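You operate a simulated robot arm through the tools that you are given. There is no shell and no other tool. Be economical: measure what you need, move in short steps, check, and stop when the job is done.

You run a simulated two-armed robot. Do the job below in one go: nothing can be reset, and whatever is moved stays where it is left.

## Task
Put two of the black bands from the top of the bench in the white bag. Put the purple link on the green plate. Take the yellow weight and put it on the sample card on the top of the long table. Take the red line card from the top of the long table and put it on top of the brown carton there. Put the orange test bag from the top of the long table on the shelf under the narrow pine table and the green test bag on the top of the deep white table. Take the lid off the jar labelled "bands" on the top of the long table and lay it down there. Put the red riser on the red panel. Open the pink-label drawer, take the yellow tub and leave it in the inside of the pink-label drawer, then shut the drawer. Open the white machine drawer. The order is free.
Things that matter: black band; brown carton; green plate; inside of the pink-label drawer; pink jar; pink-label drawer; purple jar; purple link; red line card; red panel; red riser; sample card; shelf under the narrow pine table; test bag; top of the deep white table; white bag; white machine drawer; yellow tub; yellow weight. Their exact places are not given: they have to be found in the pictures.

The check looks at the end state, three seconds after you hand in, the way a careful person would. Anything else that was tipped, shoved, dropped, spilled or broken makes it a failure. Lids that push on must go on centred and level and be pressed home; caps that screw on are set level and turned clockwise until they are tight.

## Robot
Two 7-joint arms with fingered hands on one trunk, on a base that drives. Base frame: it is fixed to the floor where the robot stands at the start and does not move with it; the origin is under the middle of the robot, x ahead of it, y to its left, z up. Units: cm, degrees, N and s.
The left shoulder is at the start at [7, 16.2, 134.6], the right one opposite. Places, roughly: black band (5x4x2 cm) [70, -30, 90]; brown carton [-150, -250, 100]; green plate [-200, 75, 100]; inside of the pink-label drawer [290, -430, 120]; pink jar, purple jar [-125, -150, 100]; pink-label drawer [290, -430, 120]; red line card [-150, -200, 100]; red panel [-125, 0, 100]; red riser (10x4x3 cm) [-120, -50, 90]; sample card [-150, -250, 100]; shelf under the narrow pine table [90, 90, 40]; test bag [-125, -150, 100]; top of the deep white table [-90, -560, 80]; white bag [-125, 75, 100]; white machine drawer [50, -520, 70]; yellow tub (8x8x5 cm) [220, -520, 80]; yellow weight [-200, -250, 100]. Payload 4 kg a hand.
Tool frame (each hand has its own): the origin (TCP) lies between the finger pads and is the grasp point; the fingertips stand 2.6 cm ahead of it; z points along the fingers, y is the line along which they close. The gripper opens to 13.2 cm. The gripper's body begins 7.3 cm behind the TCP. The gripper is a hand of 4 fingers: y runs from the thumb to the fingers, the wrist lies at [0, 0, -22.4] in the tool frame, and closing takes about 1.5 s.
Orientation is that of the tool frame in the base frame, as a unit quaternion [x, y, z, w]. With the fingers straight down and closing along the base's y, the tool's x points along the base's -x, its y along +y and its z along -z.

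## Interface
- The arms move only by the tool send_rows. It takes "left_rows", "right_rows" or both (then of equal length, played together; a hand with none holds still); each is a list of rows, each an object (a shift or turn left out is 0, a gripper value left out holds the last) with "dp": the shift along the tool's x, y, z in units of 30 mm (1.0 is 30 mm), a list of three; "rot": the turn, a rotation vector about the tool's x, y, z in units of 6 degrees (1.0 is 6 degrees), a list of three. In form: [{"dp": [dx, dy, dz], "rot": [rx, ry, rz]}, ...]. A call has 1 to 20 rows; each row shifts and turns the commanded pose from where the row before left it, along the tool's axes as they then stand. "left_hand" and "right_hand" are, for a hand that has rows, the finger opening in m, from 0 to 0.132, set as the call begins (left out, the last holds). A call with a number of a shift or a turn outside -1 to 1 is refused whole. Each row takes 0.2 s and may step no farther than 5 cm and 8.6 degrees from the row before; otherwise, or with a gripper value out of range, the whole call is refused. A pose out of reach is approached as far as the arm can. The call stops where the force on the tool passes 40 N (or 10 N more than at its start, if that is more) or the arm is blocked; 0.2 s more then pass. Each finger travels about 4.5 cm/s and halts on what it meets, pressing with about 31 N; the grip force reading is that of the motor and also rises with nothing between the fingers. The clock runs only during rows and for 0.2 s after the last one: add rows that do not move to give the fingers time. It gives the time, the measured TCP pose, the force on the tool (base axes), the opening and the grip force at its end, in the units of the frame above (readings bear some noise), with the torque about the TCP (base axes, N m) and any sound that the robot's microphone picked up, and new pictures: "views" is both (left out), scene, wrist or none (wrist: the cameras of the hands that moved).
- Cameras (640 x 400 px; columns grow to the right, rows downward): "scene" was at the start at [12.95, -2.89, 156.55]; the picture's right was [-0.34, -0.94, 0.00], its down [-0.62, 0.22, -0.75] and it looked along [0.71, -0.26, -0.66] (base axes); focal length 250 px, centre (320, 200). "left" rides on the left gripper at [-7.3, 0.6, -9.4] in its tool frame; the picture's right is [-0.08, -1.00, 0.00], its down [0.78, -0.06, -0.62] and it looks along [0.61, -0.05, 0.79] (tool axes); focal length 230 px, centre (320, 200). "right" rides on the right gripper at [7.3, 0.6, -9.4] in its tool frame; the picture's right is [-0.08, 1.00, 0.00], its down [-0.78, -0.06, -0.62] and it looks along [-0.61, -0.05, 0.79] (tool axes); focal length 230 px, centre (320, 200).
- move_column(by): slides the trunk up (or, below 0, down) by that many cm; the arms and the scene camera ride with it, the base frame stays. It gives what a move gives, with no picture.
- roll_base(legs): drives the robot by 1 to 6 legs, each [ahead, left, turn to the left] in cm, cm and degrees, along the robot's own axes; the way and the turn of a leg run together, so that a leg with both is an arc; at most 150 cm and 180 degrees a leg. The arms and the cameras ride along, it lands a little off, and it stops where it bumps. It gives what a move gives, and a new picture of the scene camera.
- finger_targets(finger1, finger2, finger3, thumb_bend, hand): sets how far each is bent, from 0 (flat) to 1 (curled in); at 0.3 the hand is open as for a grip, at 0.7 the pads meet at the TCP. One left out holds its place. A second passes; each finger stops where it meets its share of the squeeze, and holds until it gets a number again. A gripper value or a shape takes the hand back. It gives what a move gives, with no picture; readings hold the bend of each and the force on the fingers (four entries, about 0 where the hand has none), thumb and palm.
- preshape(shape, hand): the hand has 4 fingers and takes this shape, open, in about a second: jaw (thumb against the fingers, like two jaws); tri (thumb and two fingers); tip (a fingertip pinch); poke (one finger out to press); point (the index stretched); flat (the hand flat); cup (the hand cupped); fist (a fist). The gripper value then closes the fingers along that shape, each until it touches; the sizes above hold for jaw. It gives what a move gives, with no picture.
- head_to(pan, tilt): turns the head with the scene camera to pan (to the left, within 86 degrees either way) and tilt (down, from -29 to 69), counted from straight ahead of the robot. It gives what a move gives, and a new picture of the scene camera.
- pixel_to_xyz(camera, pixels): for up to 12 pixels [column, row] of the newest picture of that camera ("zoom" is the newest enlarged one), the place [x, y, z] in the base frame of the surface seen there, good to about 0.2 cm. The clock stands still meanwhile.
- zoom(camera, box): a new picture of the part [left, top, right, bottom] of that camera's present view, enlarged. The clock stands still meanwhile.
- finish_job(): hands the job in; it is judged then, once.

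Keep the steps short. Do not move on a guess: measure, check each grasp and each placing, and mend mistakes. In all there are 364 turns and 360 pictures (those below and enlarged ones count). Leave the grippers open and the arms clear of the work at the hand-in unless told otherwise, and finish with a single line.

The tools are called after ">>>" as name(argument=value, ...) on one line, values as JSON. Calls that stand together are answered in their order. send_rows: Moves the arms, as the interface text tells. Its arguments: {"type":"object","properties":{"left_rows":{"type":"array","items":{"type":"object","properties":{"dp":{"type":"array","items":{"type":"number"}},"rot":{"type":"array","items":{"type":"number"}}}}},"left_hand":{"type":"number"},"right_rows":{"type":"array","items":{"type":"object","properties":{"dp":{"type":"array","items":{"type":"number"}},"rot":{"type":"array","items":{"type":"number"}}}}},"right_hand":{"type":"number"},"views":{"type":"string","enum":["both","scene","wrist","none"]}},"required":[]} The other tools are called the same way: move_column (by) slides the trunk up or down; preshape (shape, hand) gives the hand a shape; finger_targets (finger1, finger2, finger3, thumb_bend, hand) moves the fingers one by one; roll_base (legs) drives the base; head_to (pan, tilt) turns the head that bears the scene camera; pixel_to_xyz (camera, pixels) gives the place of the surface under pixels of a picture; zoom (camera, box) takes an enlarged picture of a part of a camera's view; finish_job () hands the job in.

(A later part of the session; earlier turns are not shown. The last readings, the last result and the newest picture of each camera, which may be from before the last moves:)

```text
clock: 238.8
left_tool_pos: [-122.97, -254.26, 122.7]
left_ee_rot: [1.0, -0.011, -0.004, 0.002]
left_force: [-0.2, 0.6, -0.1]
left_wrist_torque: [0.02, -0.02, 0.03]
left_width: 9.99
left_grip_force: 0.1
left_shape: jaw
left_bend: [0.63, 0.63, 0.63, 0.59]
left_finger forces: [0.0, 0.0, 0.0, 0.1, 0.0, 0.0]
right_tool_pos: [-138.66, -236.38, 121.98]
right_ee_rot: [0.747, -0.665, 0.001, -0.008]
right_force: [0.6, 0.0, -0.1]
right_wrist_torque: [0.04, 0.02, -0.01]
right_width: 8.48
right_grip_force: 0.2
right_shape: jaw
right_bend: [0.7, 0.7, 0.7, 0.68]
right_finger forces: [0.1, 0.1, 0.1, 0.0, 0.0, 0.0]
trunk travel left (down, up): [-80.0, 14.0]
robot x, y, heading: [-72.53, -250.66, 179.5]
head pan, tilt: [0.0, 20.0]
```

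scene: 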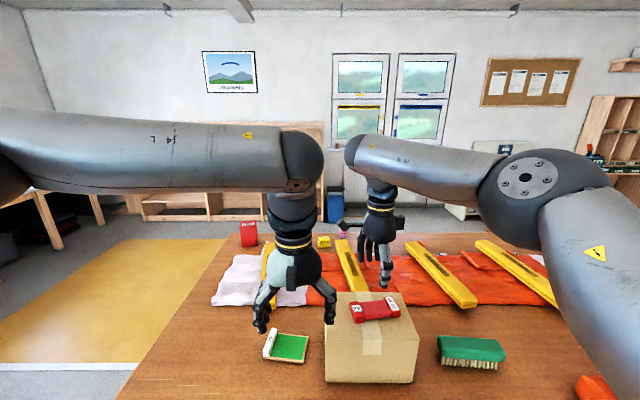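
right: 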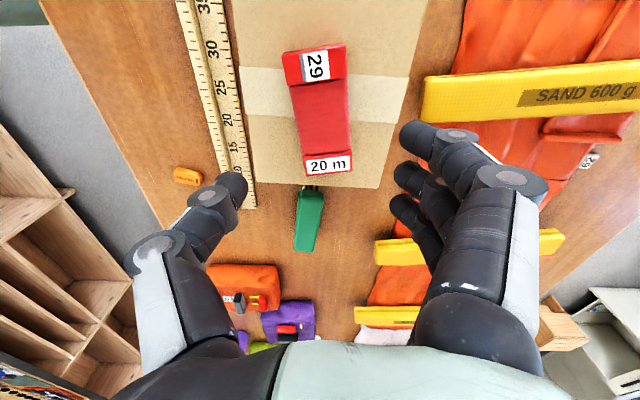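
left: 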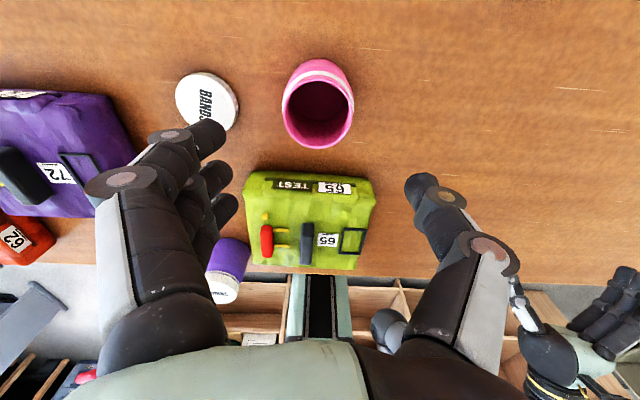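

There is free floor behind the table; I'll come back for the weight on a loop with the purple link. First the orange bag. I drive right and look at it from above.

>>> roll_base(legs=[[0, -48, 0]])

>>> head_to(pan=-20, tilt=55)

>>> zoom(camera="scene", box=[200, 60, 520, 260])

```text
clock: 241.7
left_tool_pos: [-122.54, -206.79, 122.67]
left_ee_rot: [1.0, -0.011, -0.004, 0.0]
left_force: [0.0, 0.1, 0.5]
left_wrist_torque: [0.02, 0.01, 0.0]
left_width: 9.94
left_grip_force: 0.1
left_shape: jaw
left_bend: [0.63, 0.63, 0.63, 0.59]
left_finger forces: [0.0, 0.0, 0.1, 0.0, 0.1, 0.0]
right_tool_pos: [-138.18, -188.65, 122.1]
right_ee_rot: [0.747, -0.664, 0.001, -0.007]
right_force: [0.0, 0.1, -0.5]
right_wrist_torque: [0.02, -0.02, 0.01]
right_width: 8.46
right_grip_force: 0.0
right_shape: jaw
right_bend: [0.7, 0.7, 0.7, 0.68]
right_finger forces: [0.0, 0.1, 0.0, 0.0, 0.0, 0.1]
trunk travel left (down, up): [-80.0, 14.0]
robot x, y, heading: [-72.46, -202.82, 179.8]
head pan, tilt: [0.0, 20.0]
```

scene: 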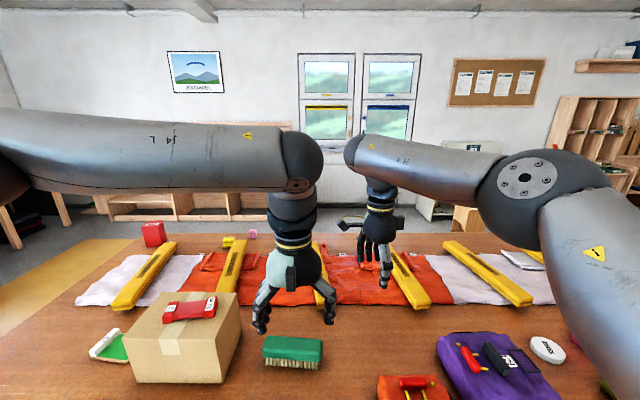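

```text
clock: 242.7
left_tool_pos: [-122.59, -206.53, 122.7]
left_ee_rot: [1.0, -0.01, -0.003, 0.002]
left_force: [-0.4, 1.1, 0.3]
left_wrist_torque: [-0.01, 0.01, 0.03]
left_width: 9.97
left_grip_force: 0.1
left_shape: jaw
left_bend: [0.63, 0.63, 0.63, 0.59]
left_finger forces: [0.1, 0.0, 0.0, 0.1, 0.0, 0.1]
right_tool_pos: [-138.25, -188.65, 122.02]
right_ee_rot: [0.747, -0.665, 0.001, -0.007]
right_force: [-0.1, 0.9, 0.3]
right_wrist_torque: [-0.04, 0.0, 0.05]
right_width: 8.48
right_grip_force: 0.0
right_shape: jaw
right_bend: [0.7, 0.7, 0.7, 0.68]
right_finger forces: [0.1, 0.0, 0.0, 0.0, 0.0, 0.0]
trunk travel left (down, up): [-80.0, 14.0]
robot x, y, heading: [-72.58, -202.52, 179.6]
head pan, tilt: [-20.0, 55.0]
```

scene: 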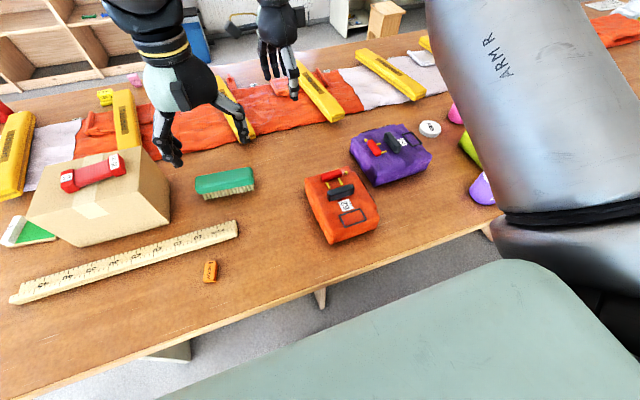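

```text
2.00 times, centred on (360, 160) of scene
```

zoom: 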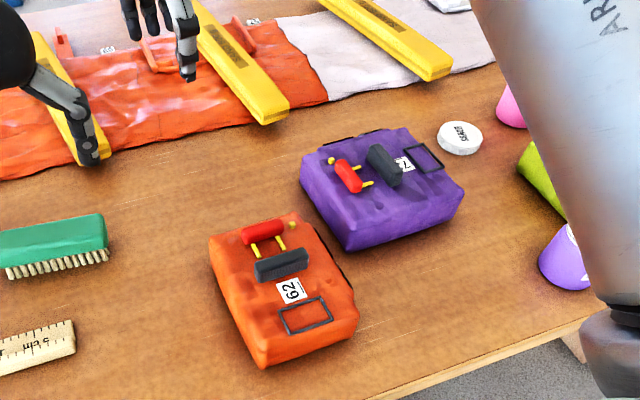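

>>> zoom(camera="scene", box=[290, 150, 400, 250])

>>> pixel_to_xyz(camera="zoom", pixels=[[195, 200], [285, 185], [240, 193], [240, 170], [240, 215], [120, 180], [330, 120], [190, 360], [400, 290], [90, 140], [170, 130]])

```text
4.00 times, centred on (345, 200) of scene
```

zoom: 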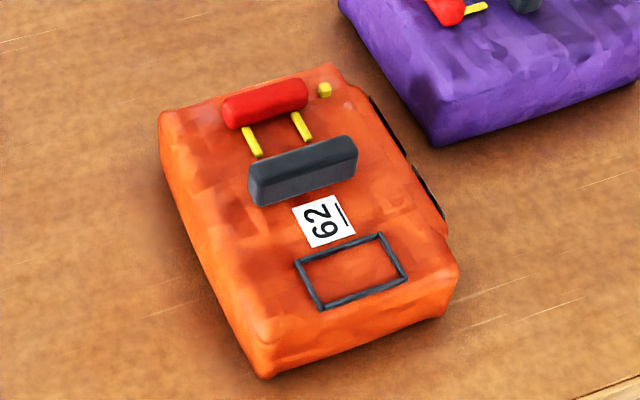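

```text
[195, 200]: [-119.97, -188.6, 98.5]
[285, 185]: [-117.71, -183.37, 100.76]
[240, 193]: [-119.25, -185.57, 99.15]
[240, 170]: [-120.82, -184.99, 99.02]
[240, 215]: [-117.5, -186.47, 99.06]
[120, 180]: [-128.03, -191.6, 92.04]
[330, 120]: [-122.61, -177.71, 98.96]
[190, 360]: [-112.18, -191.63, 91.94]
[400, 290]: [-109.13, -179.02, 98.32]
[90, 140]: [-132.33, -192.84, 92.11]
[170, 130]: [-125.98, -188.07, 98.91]
```

>>> pixel_to_xyz(camera="zoom", pixels=[[258, 172], [303, 158], [348, 145], [258, 195], [303, 180], [350, 165], [265, 108], [265, 90], [225, 110], [300, 90], [323, 90], [345, 235]])

```text
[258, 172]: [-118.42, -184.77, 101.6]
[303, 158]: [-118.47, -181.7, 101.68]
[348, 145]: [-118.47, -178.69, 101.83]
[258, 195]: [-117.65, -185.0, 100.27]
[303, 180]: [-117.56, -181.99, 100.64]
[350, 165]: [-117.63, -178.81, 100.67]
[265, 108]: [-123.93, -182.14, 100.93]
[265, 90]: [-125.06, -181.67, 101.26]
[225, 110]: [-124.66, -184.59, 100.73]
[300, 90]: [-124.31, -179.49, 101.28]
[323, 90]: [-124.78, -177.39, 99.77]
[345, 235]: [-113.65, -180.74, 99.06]
```

The grey handle lies along y from -185.2 to -178.3 at x≈-118.4, top z 101.7. I'll grip its ends with the left hand pitched forward. Reposition the base first.

>>> roll_base(legs=[[-20, 0, 0], [0, -37, 0]])

>>> send_rows(left_rows=[{"rot": [0, 1, 0]}, {"rot": [0, 1, 0]}, {"rot": [0, 1, 0]}, {"rot": [0, 1, 0]}, {"rot": [0, 1, 0]}, {"rot": [0, 1, 0]}, {"rot": [0, 1, 0]}], views="wrist")

```text
clock: 246.2
left_tool_pos: [-102.31, -170.0, 122.61]
left_ee_rot: [1.0, -0.01, -0.003, 0.001]
left_force: [-0.2, -0.5, 0.2]
left_wrist_torque: [0.04, -0.02, 0.02]
left_width: 9.98
left_grip_force: 0.0
left_shape: jaw
left_bend: [0.63, 0.63, 0.63, 0.59]
left_finger forces: [0.0, 0.0, 0.1, 0.0, 0.0, 0.0]
right_tool_pos: [-117.94, -152.04, 122.06]
right_ee_rot: [0.748, -0.664, 0.0, -0.008]
right_force: [0.5, 0.6, -0.8]
right_wrist_torque: [0.03, 0.0, -0.02]
right_width: 8.5
right_grip_force: 0.1
right_shape: jaw
right_bend: [0.7, 0.7, 0.7, 0.68]
right_finger forces: [0.1, 0.1, 0.0, 0.0, 0.0, 0.1]
trunk travel left (down, up): [-80.0, 14.0]
robot x, y, heading: [-52.28, -166.31, 179.6]
head pan, tilt: [-20.0, 55.0]
```

scene: 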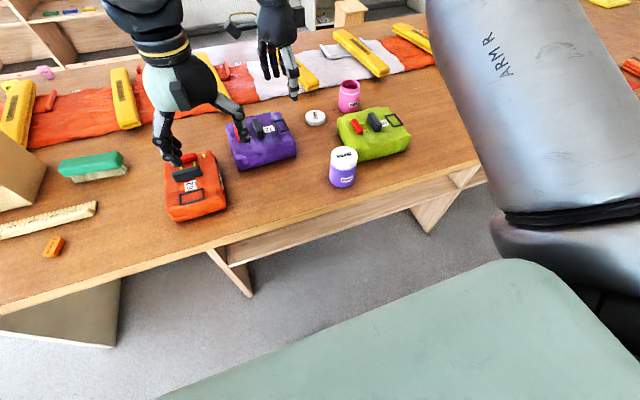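

```text
clock: 247.8
left_tool_pos: [-99.53, -165.67, 123.4]
left_ee_rot: [0.939, -0.009, 0.344, -0.004]
left_force: [-0.5, -0.3, 0.4]
left_wrist_torque: [0.04, -0.05, -0.02]
left_width: 9.98
left_grip_force: 0.0
left_shape: jaw
left_bend: [0.63, 0.63, 0.63, 0.59]
left_finger forces: [0.0, 0.0, 0.0, 0.0, 0.1, 0.0]
left hand out of reach, approached as far as the arm can: row 5, 6, 7
right_tool_pos: [-118.16, -152.0, 122.02]
right_ee_rot: [0.748, -0.664, 0.001, -0.009]
right_force: [0.5, -0.4, 0.1]
right_wrist_torque: [0.06, -0.01, -0.01]
right_width: 8.46
right_grip_force: 0.1
right_shape: jaw
right_bend: [0.7, 0.7, 0.7, 0.68]
right_finger forces: [0.1, 0.1, 0.0, 0.1, 0.0, 0.0]
trunk travel left (down, up): [-80.0, 14.0]
robot x, y, heading: [-52.13, -165.76, 179.5]
head pan, tilt: [-20.0, 55.0]
```

left: 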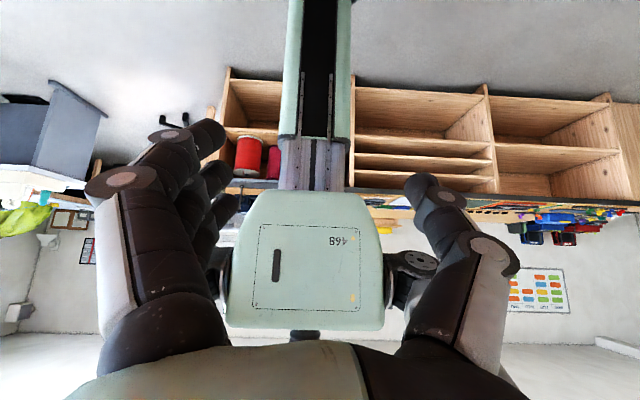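

Wrong pitch direction; I reverse to point away from the robot (negative y).

>>> send_rows(left_rows=[{"rot": [0, -1, 0]}, {"rot": [0, -1, 0]}, {"rot": [0, -1, 0]}, {"rot": [0, -1, 0]}, {"dp": [-0.8, 0, 0], "rot": [0, -1, 0]}, {"dp": [-0.8, 0, 0], "rot": [0, -1, 0]}, {"dp": [-0.8, 0, 0], "rot": [0, -1, 0]}, {"rot": [0, -1, 0]}, {"rot": [0, -1, 0]}, {"rot": [0, -1, 0]}, {"rot": [0, -1, 0]}, {"rot": [0, -1, 0]}, {"rot": [0, -1, 0]}, {"rot": [0, -1, 0]}, {"rot": [0, -1, 0]}], left_hand=0.105, views="both")

```text
clock: 251.0
left_tool_pos: [-106.36, -165.16, 121.9]
left_ee_rot: [0.912, -0.01, -0.411, -0.003]
left_force: [0.3, -0.2, 0.0]
left_wrist_torque: [0.02, 0.01, -0.02]
left_width: 10.46
left_grip_force: 0.1
left_shape: jaw
left_bend: [0.6, 0.6, 0.6, 0.56]
left_finger forces: [0.0, 0.0, 0.0, 0.0, 0.0, 0.0]
right_tool_pos: [-118.02, -152.02, 122.14]
right_ee_rot: [0.747, -0.664, 0.001, -0.007]
right_force: [0.8, 0.2, 0.1]
right_wrist_torque: [0.0, 0.01, 0.02]
right_width: 8.48
right_grip_force: 0.1
right_shape: jaw
right_bend: [0.7, 0.7, 0.7, 0.68]
right_finger forces: [0.0, 0.0, 0.0, 0.0, 0.1, 0.0]
trunk travel left (down, up): [-80.0, 14.0]
robot x, y, heading: [-51.99, -165.96, 179.7]
head pan, tilt: [-20.0, 55.0]
```

scene: 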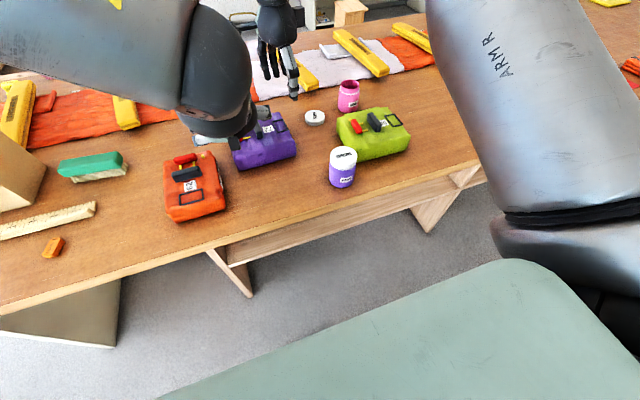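
left: 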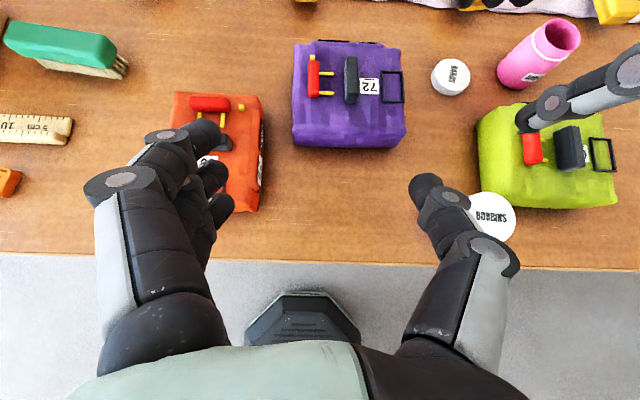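

Tilt 48°. I bring the hand in line with the handle, stopping 6 cm short along its axis.

>>> send_rows(left_rows=[{"dp": [0.42, 0.92, 0.4]}, {"dp": [0.42, 0.92, 0.4]}, {"dp": [0.42, 0.92, 0.4]}, {"dp": [0.42, 0.92, 0.4]}, {"dp": [0.42, 0.92, 0.4]}, {"dp": [0.42, 0.92, 0.4]}, {"dp": [0, 0, 0.9]}, {"dp": [0, 0, 0.9]}, {"dp": [0, 0, 0.9]}, {"dp": [0, 0, 0.4]}], views="wrist")

>>> pixel_to_xyz(camera="left", pixels=[[320, 150], [320, 180]])

```text
clock: 253.2
left_tool_pos: [-114.15, -181.69, 105.51]
left_ee_rot: [0.912, -0.011, -0.41, -0.003]
left_force: [-1.2, -0.1, -0.7]
left_wrist_torque: [0.04, 0.0, 0.0]
left_width: 10.48
left_grip_force: 0.1
left_shape: jaw
left_bend: [0.6, 0.6, 0.6, 0.56]
left_finger forces: [0.0, 0.0, 0.0, 0.0, 0.0, 0.0]
right_tool_pos: [-118.02, -151.89, 122.14]
right_ee_rot: [0.748, -0.664, 0.001, -0.007]
right_force: [0.2, -0.7, 0.2]
right_wrist_torque: [0.01, 0.01, 0.02]
right_width: 8.48
right_grip_force: 0.0
right_shape: jaw
right_bend: [0.7, 0.7, 0.7, 0.68]
right_finger forces: [0.0, 0.1, 0.1, 0.0, 0.0, 0.0]
trunk travel left (down, up): [-80.0, 14.0]
robot x, y, heading: [-52.27, -166.19, 179.7]
head pan, tilt: [-20.0, 55.0]
```

left: 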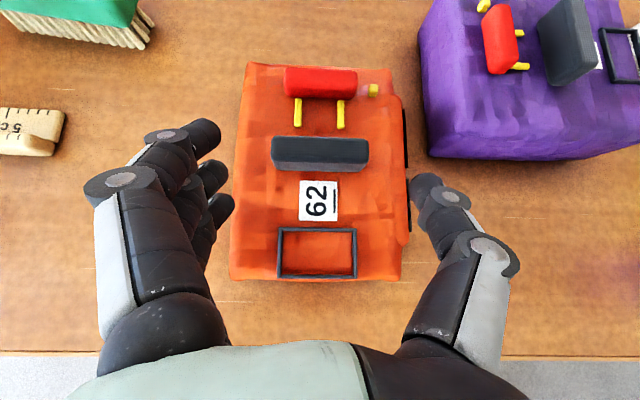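

```text
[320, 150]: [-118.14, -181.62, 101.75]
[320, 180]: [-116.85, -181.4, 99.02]
```

>>> send_rows(left_rows=[{"dp": [0.06, 0, 0.9]}, {"dp": [0, 0, 0.7]}, {"dp": [0, 0, 0.3]}, {}], views="wrist")

>>> send_rows(left_rows=[{}, {}, {}, {}, {}, {}], left_hand=0.0, views="wrist")

```text
clock: 254.3
left_tool_pos: [-118.59, -181.21, 102.59]
left_ee_rot: [0.907, -0.01, -0.42, -0.005]
left_force: [4.8, 2.8, 25.5]
left_wrist_torque: [-1.75, -0.11, 0.36]
left_width: 10.49
left_grip_force: 0.1
left_shape: jaw
left_bend: [0.6, 0.6, 0.6, 0.56]
left_finger forces: [0.0, 0.0, 25.3, 0.0, 0.1, 0.0]
right_tool_pos: [-117.68, -151.92, 122.15]
right_ee_rot: [0.748, -0.664, 0.0, -0.007]
right_force: [0.3, -0.9, -1.1]
right_wrist_torque: [0.03, -0.02, -0.02]
right_width: 8.45
right_grip_force: 0.1
right_shape: jaw
right_bend: [0.7, 0.7, 0.7, 0.68]
right_finger forces: [0.0, 0.1, 0.1, 0.0, 0.0, 0.1]
trunk travel left (down, up): [-80.0, 14.0]
robot x, y, heading: [-51.97, -165.69, 179.7]
head pan, tilt: [-20.0, 55.0]
stopped in row 4 (left hand): the force on the tool passed its limit (the readings are from after the stop); the commanded pose is now the measured one
```

left: 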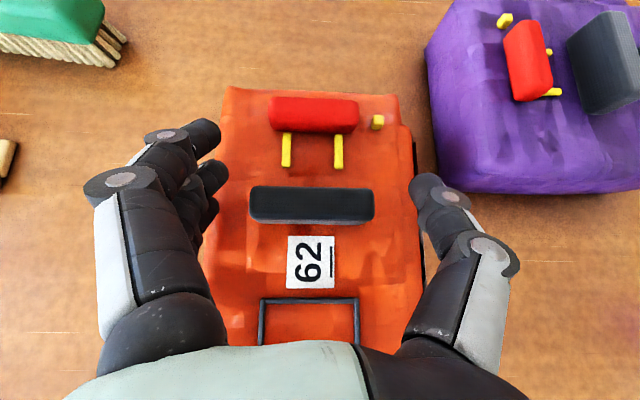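

```text
clock: 255.7
left_tool_pos: [-118.5, -181.23, 102.48]
left_ee_rot: [0.908, -0.01, -0.42, -0.004]
left_force: [-8.9, 1.2, 30.6]
left_wrist_torque: [-2.28, 0.37, -0.64]
left_width: 5.8
left_grip_force: 5.6
left_shape: jaw
left_bend: [0.63, 0.72, 0.57, 0.7]
left_finger forces: [0.0, 1.6, 31.0, 0.0, 4.0, 0.0]
right_tool_pos: [-117.68, -151.8, 122.23]
right_ee_rot: [0.748, -0.664, 0.001, -0.006]
right_force: [0.8, 0.6, -0.2]
right_wrist_torque: [0.02, 0.0, -0.01]
right_width: 8.46
right_grip_force: 0.1
right_shape: jaw
right_bend: [0.7, 0.7, 0.7, 0.68]
right_finger forces: [0.1, 0.1, 0.0, 0.0, 0.0, 0.1]
trunk travel left (down, up): [-80.0, 14.0]
robot x, y, heading: [-51.84, -166.01, 179.4]
head pan, tilt: [-20.0, 55.0]
```

left: 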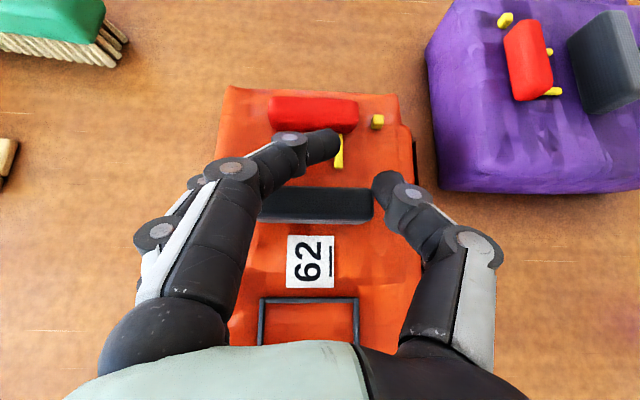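

The lowest finger hits the bag at this tilt. I open, back off, return upright and turn the hand 90° so three fingers lie along the handle.

>>> send_rows(left_rows=[{}, {}, {}, {}, {"dp": [0, 0, -1]}, {"dp": [0, 0, -1]}, {"dp": [0, 0, -1]}, {"dp": [-0.5, 0, -0.7]}, {"dp": [-0.5, 0, -0.7]}, {"rot": [0, 1, 0]}, {"rot": [0, 1, 0]}, {"rot": [0, 1, 0]}, {"rot": [0, 1, 0]}, {"rot": [0, 1, 0]}, {"rot": [0, 1, 0]}, {"rot": [0, 1, 0]}, {"rot": [0, 1, 0]}, {"rot": [0, 0.2, 0]}], left_hand=0.105, views="none")

>>> send_rows(left_rows=[{"rot": [0, 0, -1]}, {"rot": [0, 0, -1]}, {"rot": [0, 0, -1]}, {"rot": [0, 0, -1]}, {"rot": [0, 0, -1]}, {"rot": [0, 0, -1]}, {"rot": [0, 0, -1]}, {"rot": [0, 0, -1]}, {"rot": [0, 0, -1]}, {"rot": [0, 0, -1]}, {"rot": [0, 0, -1]}, {"rot": [0, 0, -1]}, {"rot": [0, 0, -1]}, {"rot": [0, 0, -1]}, {"rot": [0, 0, -1]}], left_hand=0.07, views="wrist")

```text
clock: 259.5
left_tool_pos: [-110.58, -181.56, 112.89]
left_ee_rot: [1.0, -0.011, 0.001, 0.0]
left_force: [-0.1, 0.4, 0.8]
left_wrist_torque: [-0.02, 0.0, -0.02]
left_width: 10.48
left_grip_force: 0.0
left_shape: jaw
left_bend: [0.6, 0.6, 0.6, 0.56]
left_finger forces: [0.0, 0.0, 0.0, 0.0, 0.0, 0.0]
right_tool_pos: [-117.91, -151.88, 122.05]
right_ee_rot: [0.747, -0.664, 0.001, -0.007]
right_force: [0.4, -0.1, -0.2]
right_wrist_torque: [0.0, 0.0, -0.02]
right_width: 8.48
right_grip_force: 0.1
right_shape: jaw
right_bend: [0.7, 0.7, 0.7, 0.68]
right_finger forces: [0.0, 0.0, 0.0, 0.0, 0.0, 0.1]
trunk travel left (down, up): [-80.0, 14.0]
robot x, y, heading: [-52.45, -165.39, 179.6]
head pan, tilt: [-20.0, 55.0]
```

```text
clock: 262.7
left_tool_pos: [-110.52, -181.56, 112.84]
left_ee_rot: [0.714, 0.701, 0.001, 0.001]
left_force: [0.1, 0.3, -0.9]
left_wrist_torque: [0.02, -0.01, -0.02]
left_width: 7.09
left_grip_force: 0.1
left_shape: jaw
left_bend: [0.72, 0.72, 0.72, 0.7]
left_finger forces: [0.0, 0.1, 0.0, 0.0, 0.0, 0.0]
right_tool_pos: [-117.9, -151.81, 122.08]
right_ee_rot: [0.748, -0.664, 0.002, -0.007]
right_force: [-0.1, -0.2, 0.3]
right_wrist_torque: [-0.02, 0.0, 0.01]
right_width: 8.5
right_grip_force: 0.1
right_shape: jaw
right_bend: [0.7, 0.7, 0.7, 0.68]
right_finger forces: [0.0, 0.0, 0.0, 0.0, 0.0, 0.0]
trunk travel left (down, up): [-80.0, 14.0]
robot x, y, heading: [-52.23, -165.91, 179.8]
head pan, tilt: [-20.0, 55.0]
```

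left: 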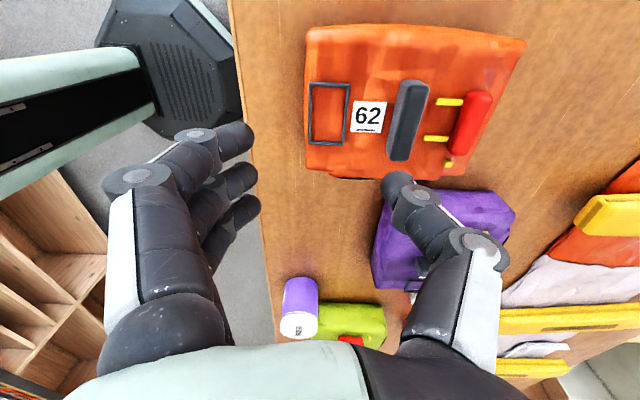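

The handle is vertical in this view; I align (8 cm toward -x) with a 5 cm opening and descend.

>>> send_rows(left_rows=[{"dp": [0, -0.877, 0]}, {"dp": [0, -0.877, 0]}, {"dp": [0, -0.877, 0]}, {"dp": [0, 0, 0.8]}, {"dp": [0, 0, 0.7]}], left_hand=0.052, views="wrist")

```text
clock: 263.9
left_tool_pos: [-118.5, -181.53, 108.26]
left_ee_rot: [0.716, 0.698, 0.001, 0.001]
left_force: [0.0, -0.2, 0.4]
left_wrist_torque: [0.01, -0.02, 0.05]
left_width: 5.29
left_grip_force: 0.1
left_shape: jaw
left_bend: [0.73, 0.73, 0.73, 0.7]
left_finger forces: [0.0, 0.0, 0.0, 0.0, 0.0, 0.0]
right_tool_pos: [-117.93, -151.87, 122.0]
right_ee_rot: [0.748, -0.664, 0.001, -0.008]
right_force: [-0.1, -0.3, 0.7]
right_wrist_torque: [0.0, 0.03, 0.02]
right_width: 8.49
right_grip_force: 0.0
right_shape: jaw
right_bend: [0.7, 0.7, 0.7, 0.68]
right_finger forces: [0.0, 0.0, 0.1, 0.1, 0.0, 0.0]
trunk travel left (down, up): [-80.0, 14.0]
robot x, y, heading: [-52.01, -165.87, 179.5]
head pan, tilt: [-20.0, 55.0]
```

left: 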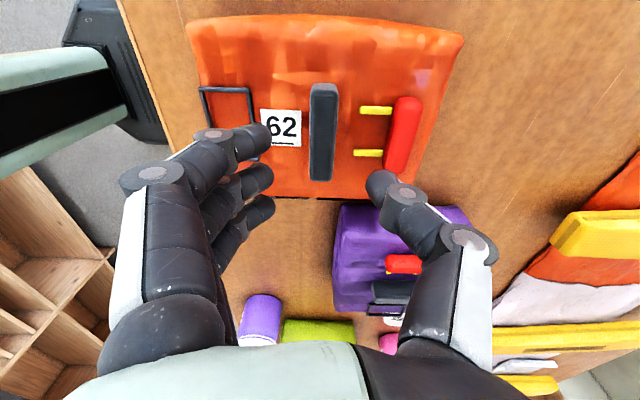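

>>> send_rows(left_rows=[{"dp": [0, 0, 0.8]}, {"dp": [0, 0, 0.8]}, {"dp": [0, 0, 0.5]}, {}], views="wrist")

>>> send_rows(left_rows=[{}, {}, {}, {}, {}], left_hand=0.0, views="wrist")

```text
clock: 264.9
left_tool_pos: [-118.44, -181.46, 102.12]
left_ee_rot: [0.715, 0.699, 0.001, 0.001]
left_force: [0.5, -0.2, 1.3]
left_wrist_torque: [0.01, -0.01, -0.01]
left_width: 5.26
left_grip_force: 0.0
left_shape: jaw
left_bend: [0.73, 0.73, 0.73, 0.7]
left_finger forces: [0.0, 0.0, 0.0, 0.0, 0.0, 0.0]
right_tool_pos: [-117.8, -151.98, 122.02]
right_ee_rot: [0.748, -0.664, 0.0, -0.008]
right_force: [-0.8, -0.4, 0.3]
right_wrist_torque: [-0.04, 0.05, 0.03]
right_width: 8.48
right_grip_force: 0.2
right_shape: jaw
right_bend: [0.7, 0.7, 0.7, 0.68]
right_finger forces: [0.0, 0.0, 0.0, 0.0, 0.0, 0.1]
trunk travel left (down, up): [-80.0, 14.0]
robot x, y, heading: [-52.23, -165.85, 179.5]
head pan, tilt: [-20.0, 55.0]
```

left: 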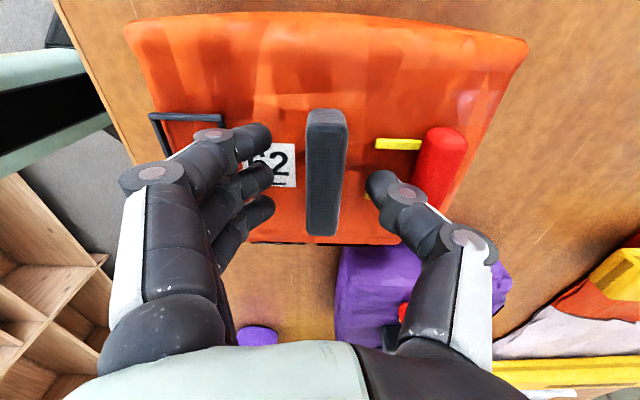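

```text
clock: 266.1
left_tool_pos: [-118.4, -181.4, 102.02]
left_ee_rot: [0.715, 0.699, 0.001, 0.001]
left_force: [0.9, 0.5, -0.1]
left_wrist_torque: [-0.02, -0.05, 0.02]
left_width: 1.47
left_grip_force: 31.1
left_shape: jaw
left_bend: [0.72, 0.72, 0.71, 0.7]
left_finger forces: [9.3, 9.5, 9.5, 0.0, 27.6, 0.1]
right_tool_pos: [-117.98, -151.87, 122.19]
right_ee_rot: [0.748, -0.664, 0.001, -0.007]
right_force: [0.8, 0.1, 0.5]
right_wrist_torque: [0.03, -0.03, 0.0]
right_width: 8.49
right_grip_force: 0.0
right_shape: jaw
right_bend: [0.7, 0.7, 0.7, 0.68]
right_finger forces: [0.1, 0.0, 0.1, 0.0, 0.0, 0.0]
trunk travel left (down, up): [-80.0, 14.0]
robot x, y, heading: [-52.44, -165.81, 179.6]
head pan, tilt: [-20.0, 55.0]
```

left: 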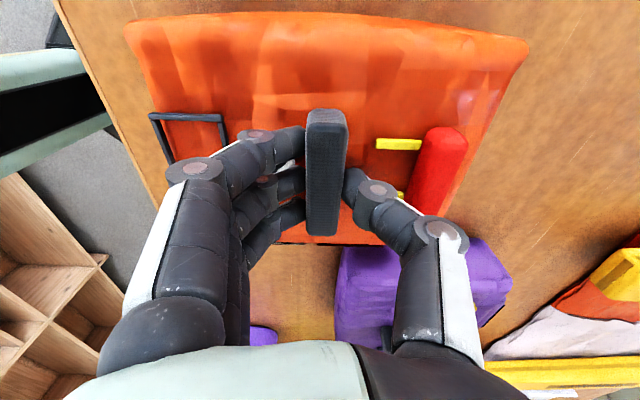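

Firm grip on the handle. Lift with arm and trunk.

>>> send_rows(left_rows=[{"dp": [0, 0, -1]}, {"dp": [0, 0, -1]}, {"dp": [0, 0, -1]}, {"dp": [0, 0, -1]}, {"dp": [0, 0, -1]}, {"dp": [0, 0, -1]}], views="wrist")

>>> move_column(by=12)

>>> roll_base(legs=[[-22, 0, 0], [0, -150, 0]])

>>> head_to(pan=-80, tilt=25)

```text
clock: 267.5
left_tool_pos: [-118.53, -181.18, 120.08]
left_ee_rot: [0.715, 0.699, 0.001, 0.0]
left_force: [0.0, 0.1, -11.9]
left_wrist_torque: [0.05, -0.05, 0.0]
left_width: 1.44
left_grip_force: 30.8
left_shape: jaw
left_bend: [0.72, 0.72, 0.71, 0.7]
left_finger forces: [8.8, 9.0, 9.2, 0.0, 26.9, 0.0]
right_tool_pos: [-117.94, -151.77, 121.89]
right_ee_rot: [0.747, -0.665, 0.001, -0.007]
right_force: [-0.5, -0.2, 0.3]
right_wrist_torque: [-0.01, 0.03, 0.0]
right_width: 8.46
right_grip_force: 0.0
right_shape: jaw
right_bend: [0.7, 0.7, 0.7, 0.68]
right_finger forces: [0.0, 0.0, 0.0, 0.0, 0.0, 0.0]
trunk travel left (down, up): [-80.0, 14.0]
robot x, y, heading: [-52.16, -165.56, 179.9]
head pan, tilt: [-20.0, 55.0]
```

left: 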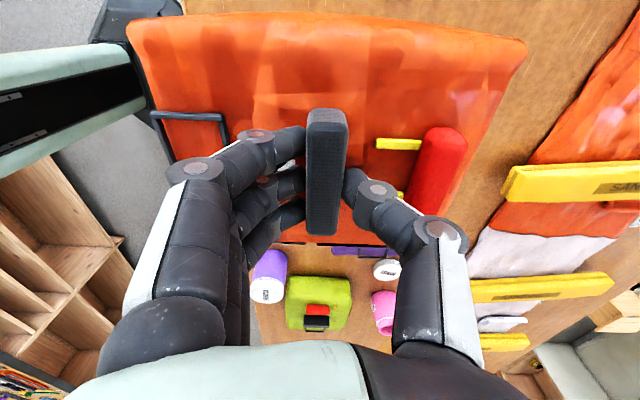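

```text
clock: 269.0
left_tool_pos: [-118.41, -181.53, 132.01]
left_ee_rot: [0.715, 0.699, 0.001, 0.001]
left_force: [-0.4, 1.0, -10.7]
left_wrist_torque: [0.05, -0.04, -0.01]
left_width: 1.44
left_grip_force: 31.1
left_shape: jaw
left_bend: [0.72, 0.72, 0.71, 0.7]
left_finger forces: [8.8, 8.8, 9.4, 0.0, 27.1, 0.0]
right_tool_pos: [-118.22, -151.88, 133.95]
right_ee_rot: [0.748, -0.664, 0.001, -0.009]
right_force: [0.1, -0.7, 0.7]
right_wrist_torque: [0.02, 0.0, 0.0]
right_width: 8.45
right_grip_force: 0.0
right_shape: jaw
right_bend: [0.7, 0.7, 0.7, 0.68]
right_finger forces: [0.1, 0.1, 0.1, 0.0, 0.0, 0.0]
trunk travel left (down, up): [-92.0, 2.0]
robot x, y, heading: [-52.2, -166.24, 179.5]
head pan, tilt: [-20.0, 55.0]
```

```text
clock: 277.6
left_tool_pos: [-95.65, -33.15, 132.08]
left_ee_rot: [0.713, 0.701, 0.001, 0.001]
left_force: [1.1, 0.1, -10.8]
left_wrist_torque: [0.02, -0.06, 0.0]
left_width: 1.46
left_grip_force: 30.8
left_shape: jaw
left_bend: [0.72, 0.72, 0.71, 0.7]
left_finger forces: [8.8, 8.9, 9.3, 0.1, 27.0, 0.0]
right_tool_pos: [-95.16, -3.42, 133.96]
right_ee_rot: [0.749, -0.662, 0.001, -0.008]
right_force: [0.0, -0.4, 0.7]
right_wrist_torque: [0.01, 0.03, -0.01]
right_width: 8.46
right_grip_force: 0.0
right_shape: jaw
right_bend: [0.7, 0.7, 0.7, 0.68]
right_finger forces: [0.1, 0.0, 0.0, 0.1, 0.0, 0.0]
trunk travel left (down, up): [-92.0, 2.0]
robot x, y, heading: [-29.54, -16.86, 179.9]
head pan, tilt: [-20.0, 55.0]
```

scene: 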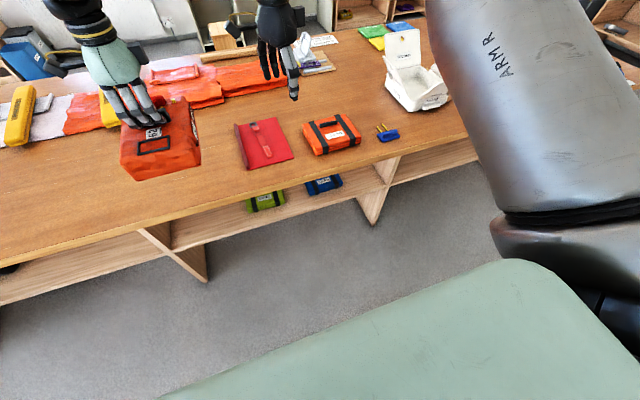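

```text
clock: 278.9
left_tool_pos: [-95.68, -32.99, 132.03]
left_ee_rot: [0.713, 0.701, 0.002, 0.001]
left_force: [-0.5, 0.2, -9.6]
left_wrist_torque: [0.02, -0.07, 0.02]
left_width: 1.45
left_grip_force: 30.9
left_shape: jaw
left_bend: [0.72, 0.72, 0.71, 0.7]
left_finger forces: [8.8, 9.0, 9.3, 0.0, 27.0, 0.0]
right_tool_pos: [-95.34, -3.49, 133.91]
right_ee_rot: [0.748, -0.663, 0.001, -0.007]
right_force: [-0.4, 0.3, -0.1]
right_wrist_torque: [-0.02, 0.01, -0.01]
right_width: 8.44
right_grip_force: 0.0
right_shape: jaw
right_bend: [0.7, 0.7, 0.7, 0.68]
right_finger forces: [0.1, 0.0, 0.1, 0.0, 0.1, 0.1]
trunk travel left (down, up): [-92.0, 2.0]
robot x, y, heading: [-29.24, -17.2, 179.9]
head pan, tilt: [-80.0, 25.0]
```

scene: 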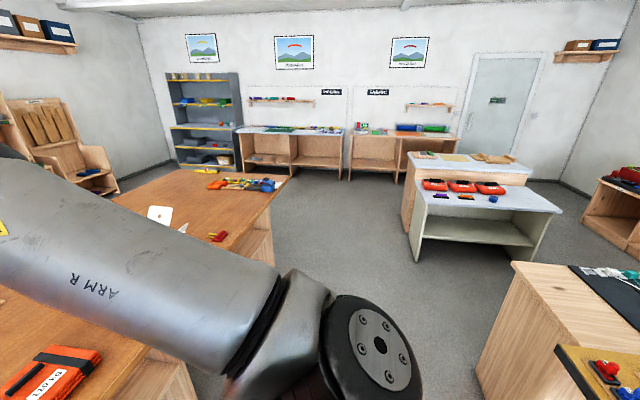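

The pine table is past the bench's left end. I drive further, turn to face +x and look at its underside.

>>> roll_base(legs=[[0, -125, 0], [0, 0, -150]])

>>> head_to(pan=-20, tilt=35)

```text
clock: 291.5
left_tool_pos: [21.79, 154.04, 132.04]
left_ee_rot: [0.856, -0.516, -0.001, 0.002]
left_force: [-0.1, -0.4, -10.4]
left_wrist_torque: [-0.02, 0.03, -0.01]
left_width: 1.39
left_grip_force: 30.9
left_shape: jaw
left_bend: [0.72, 0.72, 0.71, 0.7]
left_finger forces: [8.6, 8.5, 8.9, 0.1, 26.0, 0.0]
right_tool_pos: [35.62, 127.9, 134.1]
right_ee_rot: [0.455, 0.89, -0.009, 0.0]
right_force: [-0.2, 0.1, 0.7]
right_wrist_torque: [0.0, 0.01, 0.0]
right_width: 8.47
right_grip_force: 0.0
right_shape: jaw
right_bend: [0.7, 0.7, 0.7, 0.68]
right_finger forces: [0.0, 0.1, 0.1, 0.0, 0.0, 0.0]
trunk travel left (down, up): [-92.0, 2.0]
robot x, y, heading: [-28.93, 108.27, 28.5]
head pan, tilt: [-80.0, 25.0]
```

scene: 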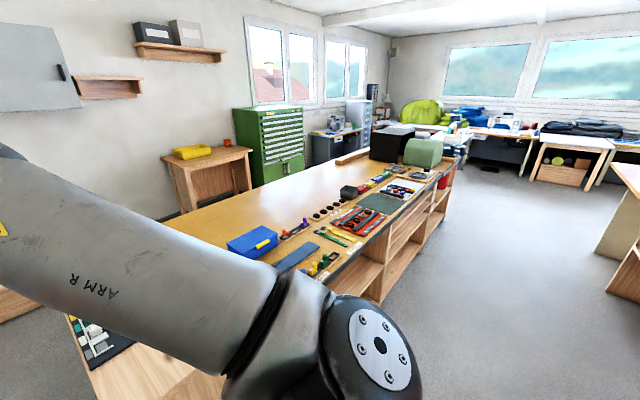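

```text
clock: 292.8
left_tool_pos: [21.76, 153.91, 131.96]
left_ee_rot: [0.856, -0.517, -0.001, 0.002]
left_force: [-0.2, -0.6, -10.8]
left_wrist_torque: [-0.02, -0.01, -0.01]
left_width: 1.4
left_grip_force: 30.9
left_shape: jaw
left_bend: [0.72, 0.72, 0.71, 0.7]
left_finger forces: [8.5, 8.7, 9.0, 0.0, 26.0, 0.1]
right_tool_pos: [35.68, 127.89, 133.94]
right_ee_rot: [0.456, 0.89, -0.008, 0.001]
right_force: [0.8, 0.9, -0.4]
right_wrist_torque: [0.01, 0.03, 0.01]
right_width: 8.49
right_grip_force: 0.0
right_shape: jaw
right_bend: [0.7, 0.7, 0.7, 0.68]
right_finger forces: [0.1, 0.0, 0.1, 0.1, 0.0, 0.0]
trunk travel left (down, up): [-92.0, 2.0]
robot x, y, heading: [-28.61, 108.12, 28.4]
head pan, tilt: [-20.0, 35.0]
```

scene: 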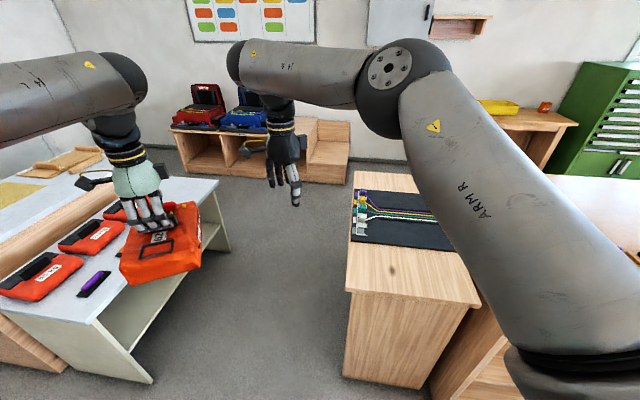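

>>> pixel_to_xyz(camera="scene", pixels=[[347, 292], [475, 305], [358, 175], [410, 178], [345, 378], [420, 385], [356, 240], [350, 330], [460, 310], [300, 250], [160, 350], [220, 190]])

>>> zoom(camera="scene", box=[320, 160, 500, 400])

```text
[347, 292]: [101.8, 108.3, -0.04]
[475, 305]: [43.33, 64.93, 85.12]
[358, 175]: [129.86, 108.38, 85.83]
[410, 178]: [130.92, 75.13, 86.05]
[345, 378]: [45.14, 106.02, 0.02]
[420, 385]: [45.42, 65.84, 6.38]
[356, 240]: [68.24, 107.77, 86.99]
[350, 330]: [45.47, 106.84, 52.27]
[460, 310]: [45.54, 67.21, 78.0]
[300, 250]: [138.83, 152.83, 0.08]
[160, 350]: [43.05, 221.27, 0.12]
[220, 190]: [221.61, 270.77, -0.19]
```

```text
1.67 times, centred on (410, 280) of scene
```

zoom: 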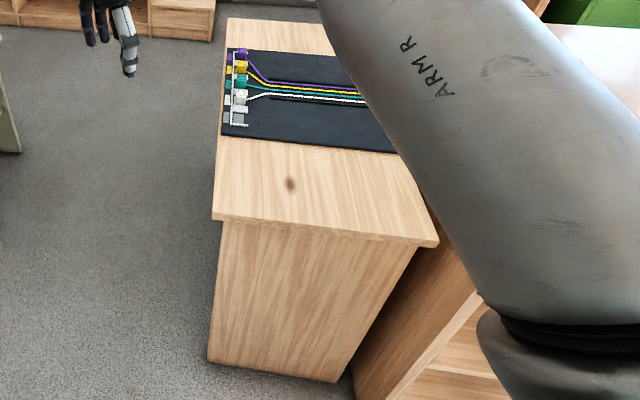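

Table spans x 43–132, y 65–108, top z 85, panel on the near end; the open side should face +y. I turn to face -y, back to y≈160 and slide alongside to look under it.

>>> roll_base(legs=[[0, 0, -118.5], [-50, 0, 0], [0, 112, 0]])

>>> head_to(pan=0, tilt=55)

```text
clock: 305.9
left_tool_pos: [97.89, 89.64, 132.02]
left_ee_rot: [0.018, 1.0, 0.002, 0.001]
left_force: [0.2, 0.0, -11.1]
left_wrist_torque: [0.04, 0.01, -0.01]
left_width: 1.32
left_grip_force: 31.2
left_shape: jaw
left_bend: [0.72, 0.72, 0.71, 0.7]
left_finger forces: [8.3, 8.5, 8.8, 0.1, 25.4, 0.0]
right_tool_pos: [68.29, 90.22, 133.99]
right_ee_rot: [0.999, 0.054, -0.005, -0.007]
right_force: [0.7, -0.3, 0.3]
right_wrist_torque: [-0.02, 0.01, -0.02]
right_width: 8.47
right_grip_force: 0.1
right_shape: jaw
right_bend: [0.7, 0.7, 0.7, 0.68]
right_finger forces: [0.0, 0.0, 0.0, 0.0, 0.1, 0.1]
trunk travel left (down, up): [-92.0, 2.0]
robot x, y, heading: [82.91, 156.2, -91.1]
head pan, tilt: [-20.0, 35.0]
```

scene: 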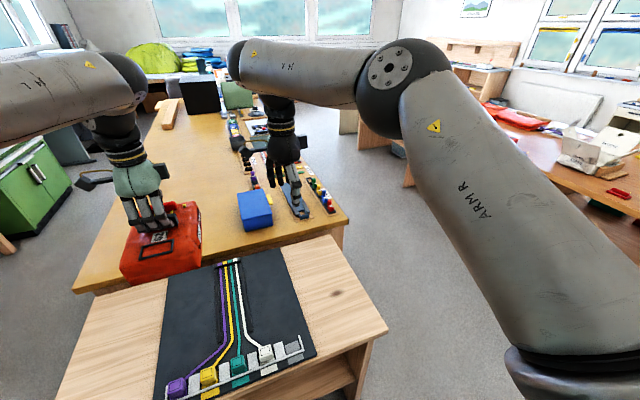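

```text
clock: 306.8
left_tool_pos: [97.94, 89.38, 132.0]
left_ee_rot: [0.017, 1.0, 0.001, 0.0]
left_force: [-0.1, -0.4, -10.1]
left_wrist_torque: [0.07, 0.03, 0.01]
left_width: 1.35
left_grip_force: 31.3
left_shape: jaw
left_bend: [0.72, 0.72, 0.71, 0.7]
left_finger forces: [8.5, 8.5, 8.8, 0.0, 25.5, 0.0]
right_tool_pos: [68.43, 90.25, 134.06]
right_ee_rot: [0.999, 0.053, -0.004, -0.007]
right_force: [-1.0, 0.0, 0.2]
right_wrist_torque: [0.01, -0.01, 0.01]
right_width: 8.46
right_grip_force: 0.0
right_shape: jaw
right_bend: [0.7, 0.7, 0.7, 0.68]
right_finger forces: [0.1, 0.0, 0.0, 0.1, 0.1, 0.0]
trunk travel left (down, up): [-92.0, 2.0]
robot x, y, heading: [83.2, 156.56, -91.2]
head pan, tilt: [0.0, 55.0]
```

scene: 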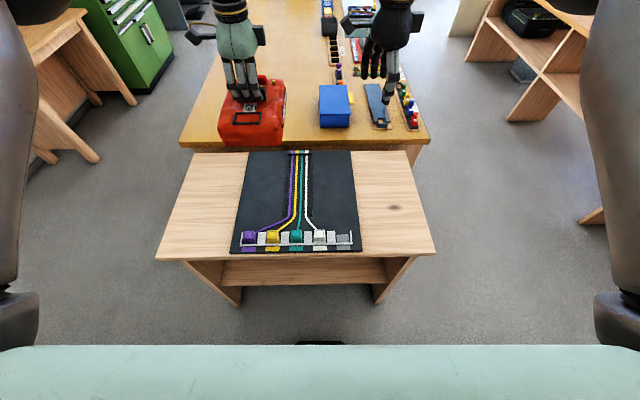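

The open side faces me. I measure the shelf and opening.

>>> zoom(camera="scene", box=[150, 230, 450, 310])

>>> pixel_to_xyz(camera="scene", pixels=[[300, 283], [300, 268], [300, 256], [240, 275], [370, 275], [240, 302], [375, 302], [158, 258], [435, 252], [195, 262], [405, 258]])

```text
2.13 times, centred on (300, 270) of scene
```

zoom: 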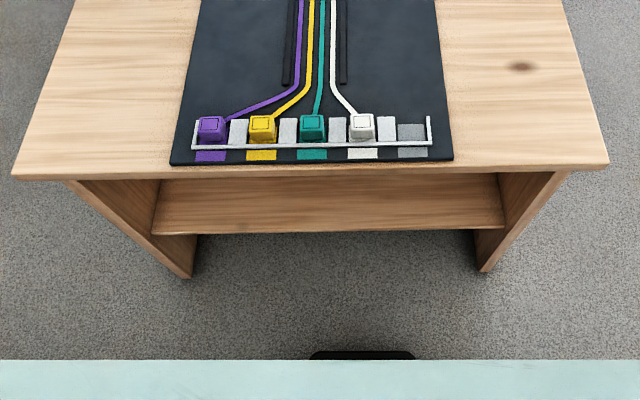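

```text
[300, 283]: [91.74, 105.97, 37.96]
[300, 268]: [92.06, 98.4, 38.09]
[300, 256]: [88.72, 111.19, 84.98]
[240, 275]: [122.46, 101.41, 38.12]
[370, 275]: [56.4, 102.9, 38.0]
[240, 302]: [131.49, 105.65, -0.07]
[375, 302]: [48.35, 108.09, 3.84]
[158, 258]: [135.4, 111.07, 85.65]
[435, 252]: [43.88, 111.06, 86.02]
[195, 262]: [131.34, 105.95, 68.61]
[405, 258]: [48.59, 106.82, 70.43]
```

Shelf z=38.1, front edge y≈106, underside of the top ≈82: 44 cm of clearance. I'll lower the trunk with the bag in front of the table, then drive in. First I back up.

>>> roll_base(legs=[[-28, 8, 0]])

>>> move_column(by=-62)

>>> head_to(pan=15, tilt=25)

```text
clock: 308.8
left_tool_pos: [106.19, 116.88, 131.87]
left_ee_rot: [0.019, 1.0, 0.004, 0.001]
left_force: [-0.1, 0.0, -10.7]
left_wrist_torque: [0.07, 0.04, 0.05]
left_width: 1.34
left_grip_force: 30.9
left_shape: jaw
left_bend: [0.72, 0.72, 0.71, 0.7]
left_finger forces: [8.3, 8.4, 8.8, 0.0, 25.7, 0.1]
right_tool_pos: [76.72, 117.82, 133.85]
right_ee_rot: [0.999, 0.053, -0.004, -0.007]
right_force: [-0.5, -0.6, -0.2]
right_wrist_torque: [-0.01, -0.03, -0.01]
right_width: 8.48
right_grip_force: 0.1
right_shape: jaw
right_bend: [0.7, 0.7, 0.7, 0.68]
right_finger forces: [0.0, 0.0, 0.0, 0.0, 0.0, 0.1]
trunk travel left (down, up): [-92.0, 2.0]
robot x, y, heading: [91.7, 183.75, -91.3]
head pan, tilt: [0.0, 55.0]
```

scene: 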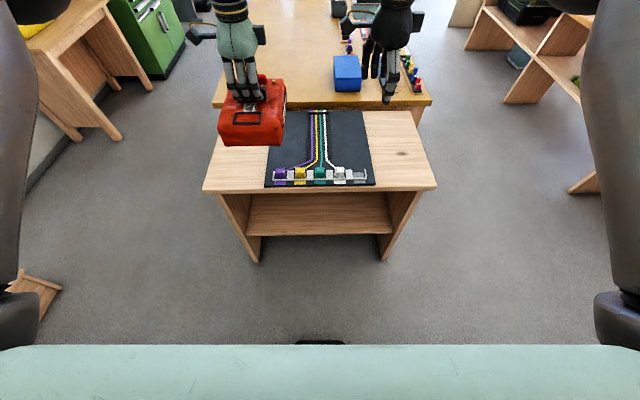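

```text
refused: -62 is not a number from -40 to 40
```

```text
clock: 309.7
left_tool_pos: [106.34, 117.18, 132.09]
left_ee_rot: [0.018, 1.0, 0.002, 0.0]
left_force: [1.0, 0.6, -9.3]
left_wrist_torque: [0.03, 0.03, -0.01]
left_width: 1.34
left_grip_force: 30.9
left_shape: jaw
left_bend: [0.72, 0.72, 0.71, 0.7]
left_finger forces: [8.4, 8.5, 8.9, 0.0, 25.6, 0.0]
right_tool_pos: [76.85, 118.19, 134.04]
right_ee_rot: [0.999, 0.052, -0.005, -0.006]
right_force: [-1.0, 0.3, 0.9]
right_wrist_torque: [0.01, -0.01, 0.0]
right_width: 8.47
right_grip_force: 0.1
right_shape: jaw
right_bend: [0.7, 0.7, 0.7, 0.68]
right_finger forces: [0.1, 0.1, 0.1, 0.0, 0.0, 0.1]
trunk travel left (down, up): [-92.0, 2.0]
robot x, y, heading: [91.58, 183.86, -91.1]
head pan, tilt: [15.0, 25.0]
```

scene: 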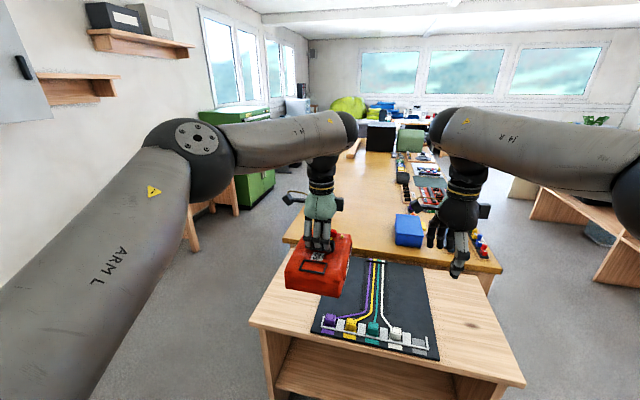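

The bag must be clear of the table edge first. I raise and retract the right hand, and pull the left hand 12 cm back.

>>> send_rows(right_rows=[{"dp": [-0.3, -0.5, -1]}, {"dp": [-0.3, -0.5, -1]}, {"dp": [-0.3, -0.5, -1]}, {"dp": [-0.3, -0.5, -1]}, {"dp": [-0.3, -0.5, -1]}, {"dp": [-0.3, -0.5, -1]}, {"dp": [-0.3, -0.5, -1]}, {"dp": [-0.3, -0.5, -1]}, {"dp": [-0.3, -0.5, -1]}, {"dp": [-0.3, -0.5, -1]}, {"dp": [-0.3, -0.5, -1]}], left_rows=[{"dp": [0, 0.4, 0]}, {"dp": [0, 0.4, 0]}, {"dp": [0, 0.4, 0]}, {"dp": [0, 0.4, 0]}, {"dp": [0, 0.4, 0]}, {"dp": [0, 0.4, 0]}, {"dp": [0, 0.4, 0]}, {"dp": [0, 0.4, 0]}, {"dp": [0, 0.4, 0]}, {"dp": [0, 0.4, 0]}, {}], views="scene")

```text
clock: 312.1
left_tool_pos: [106.84, 129.3, 132.04]
left_ee_rot: [0.018, 1.0, 0.002, 0.0]
left_force: [-1.1, -0.2, -11.5]
left_wrist_torque: [0.08, 0.01, 0.01]
left_width: 1.34
left_grip_force: 30.8
left_shape: jaw
left_bend: [0.72, 0.72, 0.71, 0.7]
left_finger forces: [8.5, 8.6, 9.1, 0.0, 25.8, 0.0]
right_tool_pos: [69.92, 138.34, 154.16]
right_ee_rot: [0.999, 0.052, -0.004, -0.004]
right_force: [0.2, -0.5, 0.6]
right_wrist_torque: [0.0, 0.0, 0.02]
right_width: 8.47
right_grip_force: 0.1
right_shape: jaw
right_bend: [0.7, 0.7, 0.7, 0.68]
right_finger forces: [0.0, 0.1, 0.1, 0.1, 0.0, 0.0]
right hand out of reach, approached as far as the arm can: row 4, 5, 6, 7, 8, 9, 10, 11
trunk travel left (down, up): [-92.0, 2.0]
robot x, y, heading: [91.63, 183.7, -91.2]
head pan, tilt: [15.0, 25.0]
```

scene: 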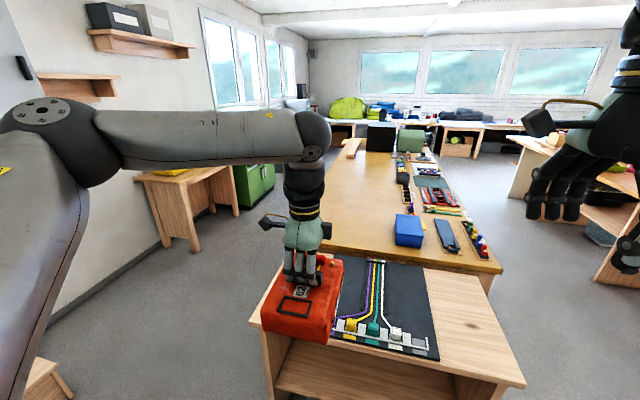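

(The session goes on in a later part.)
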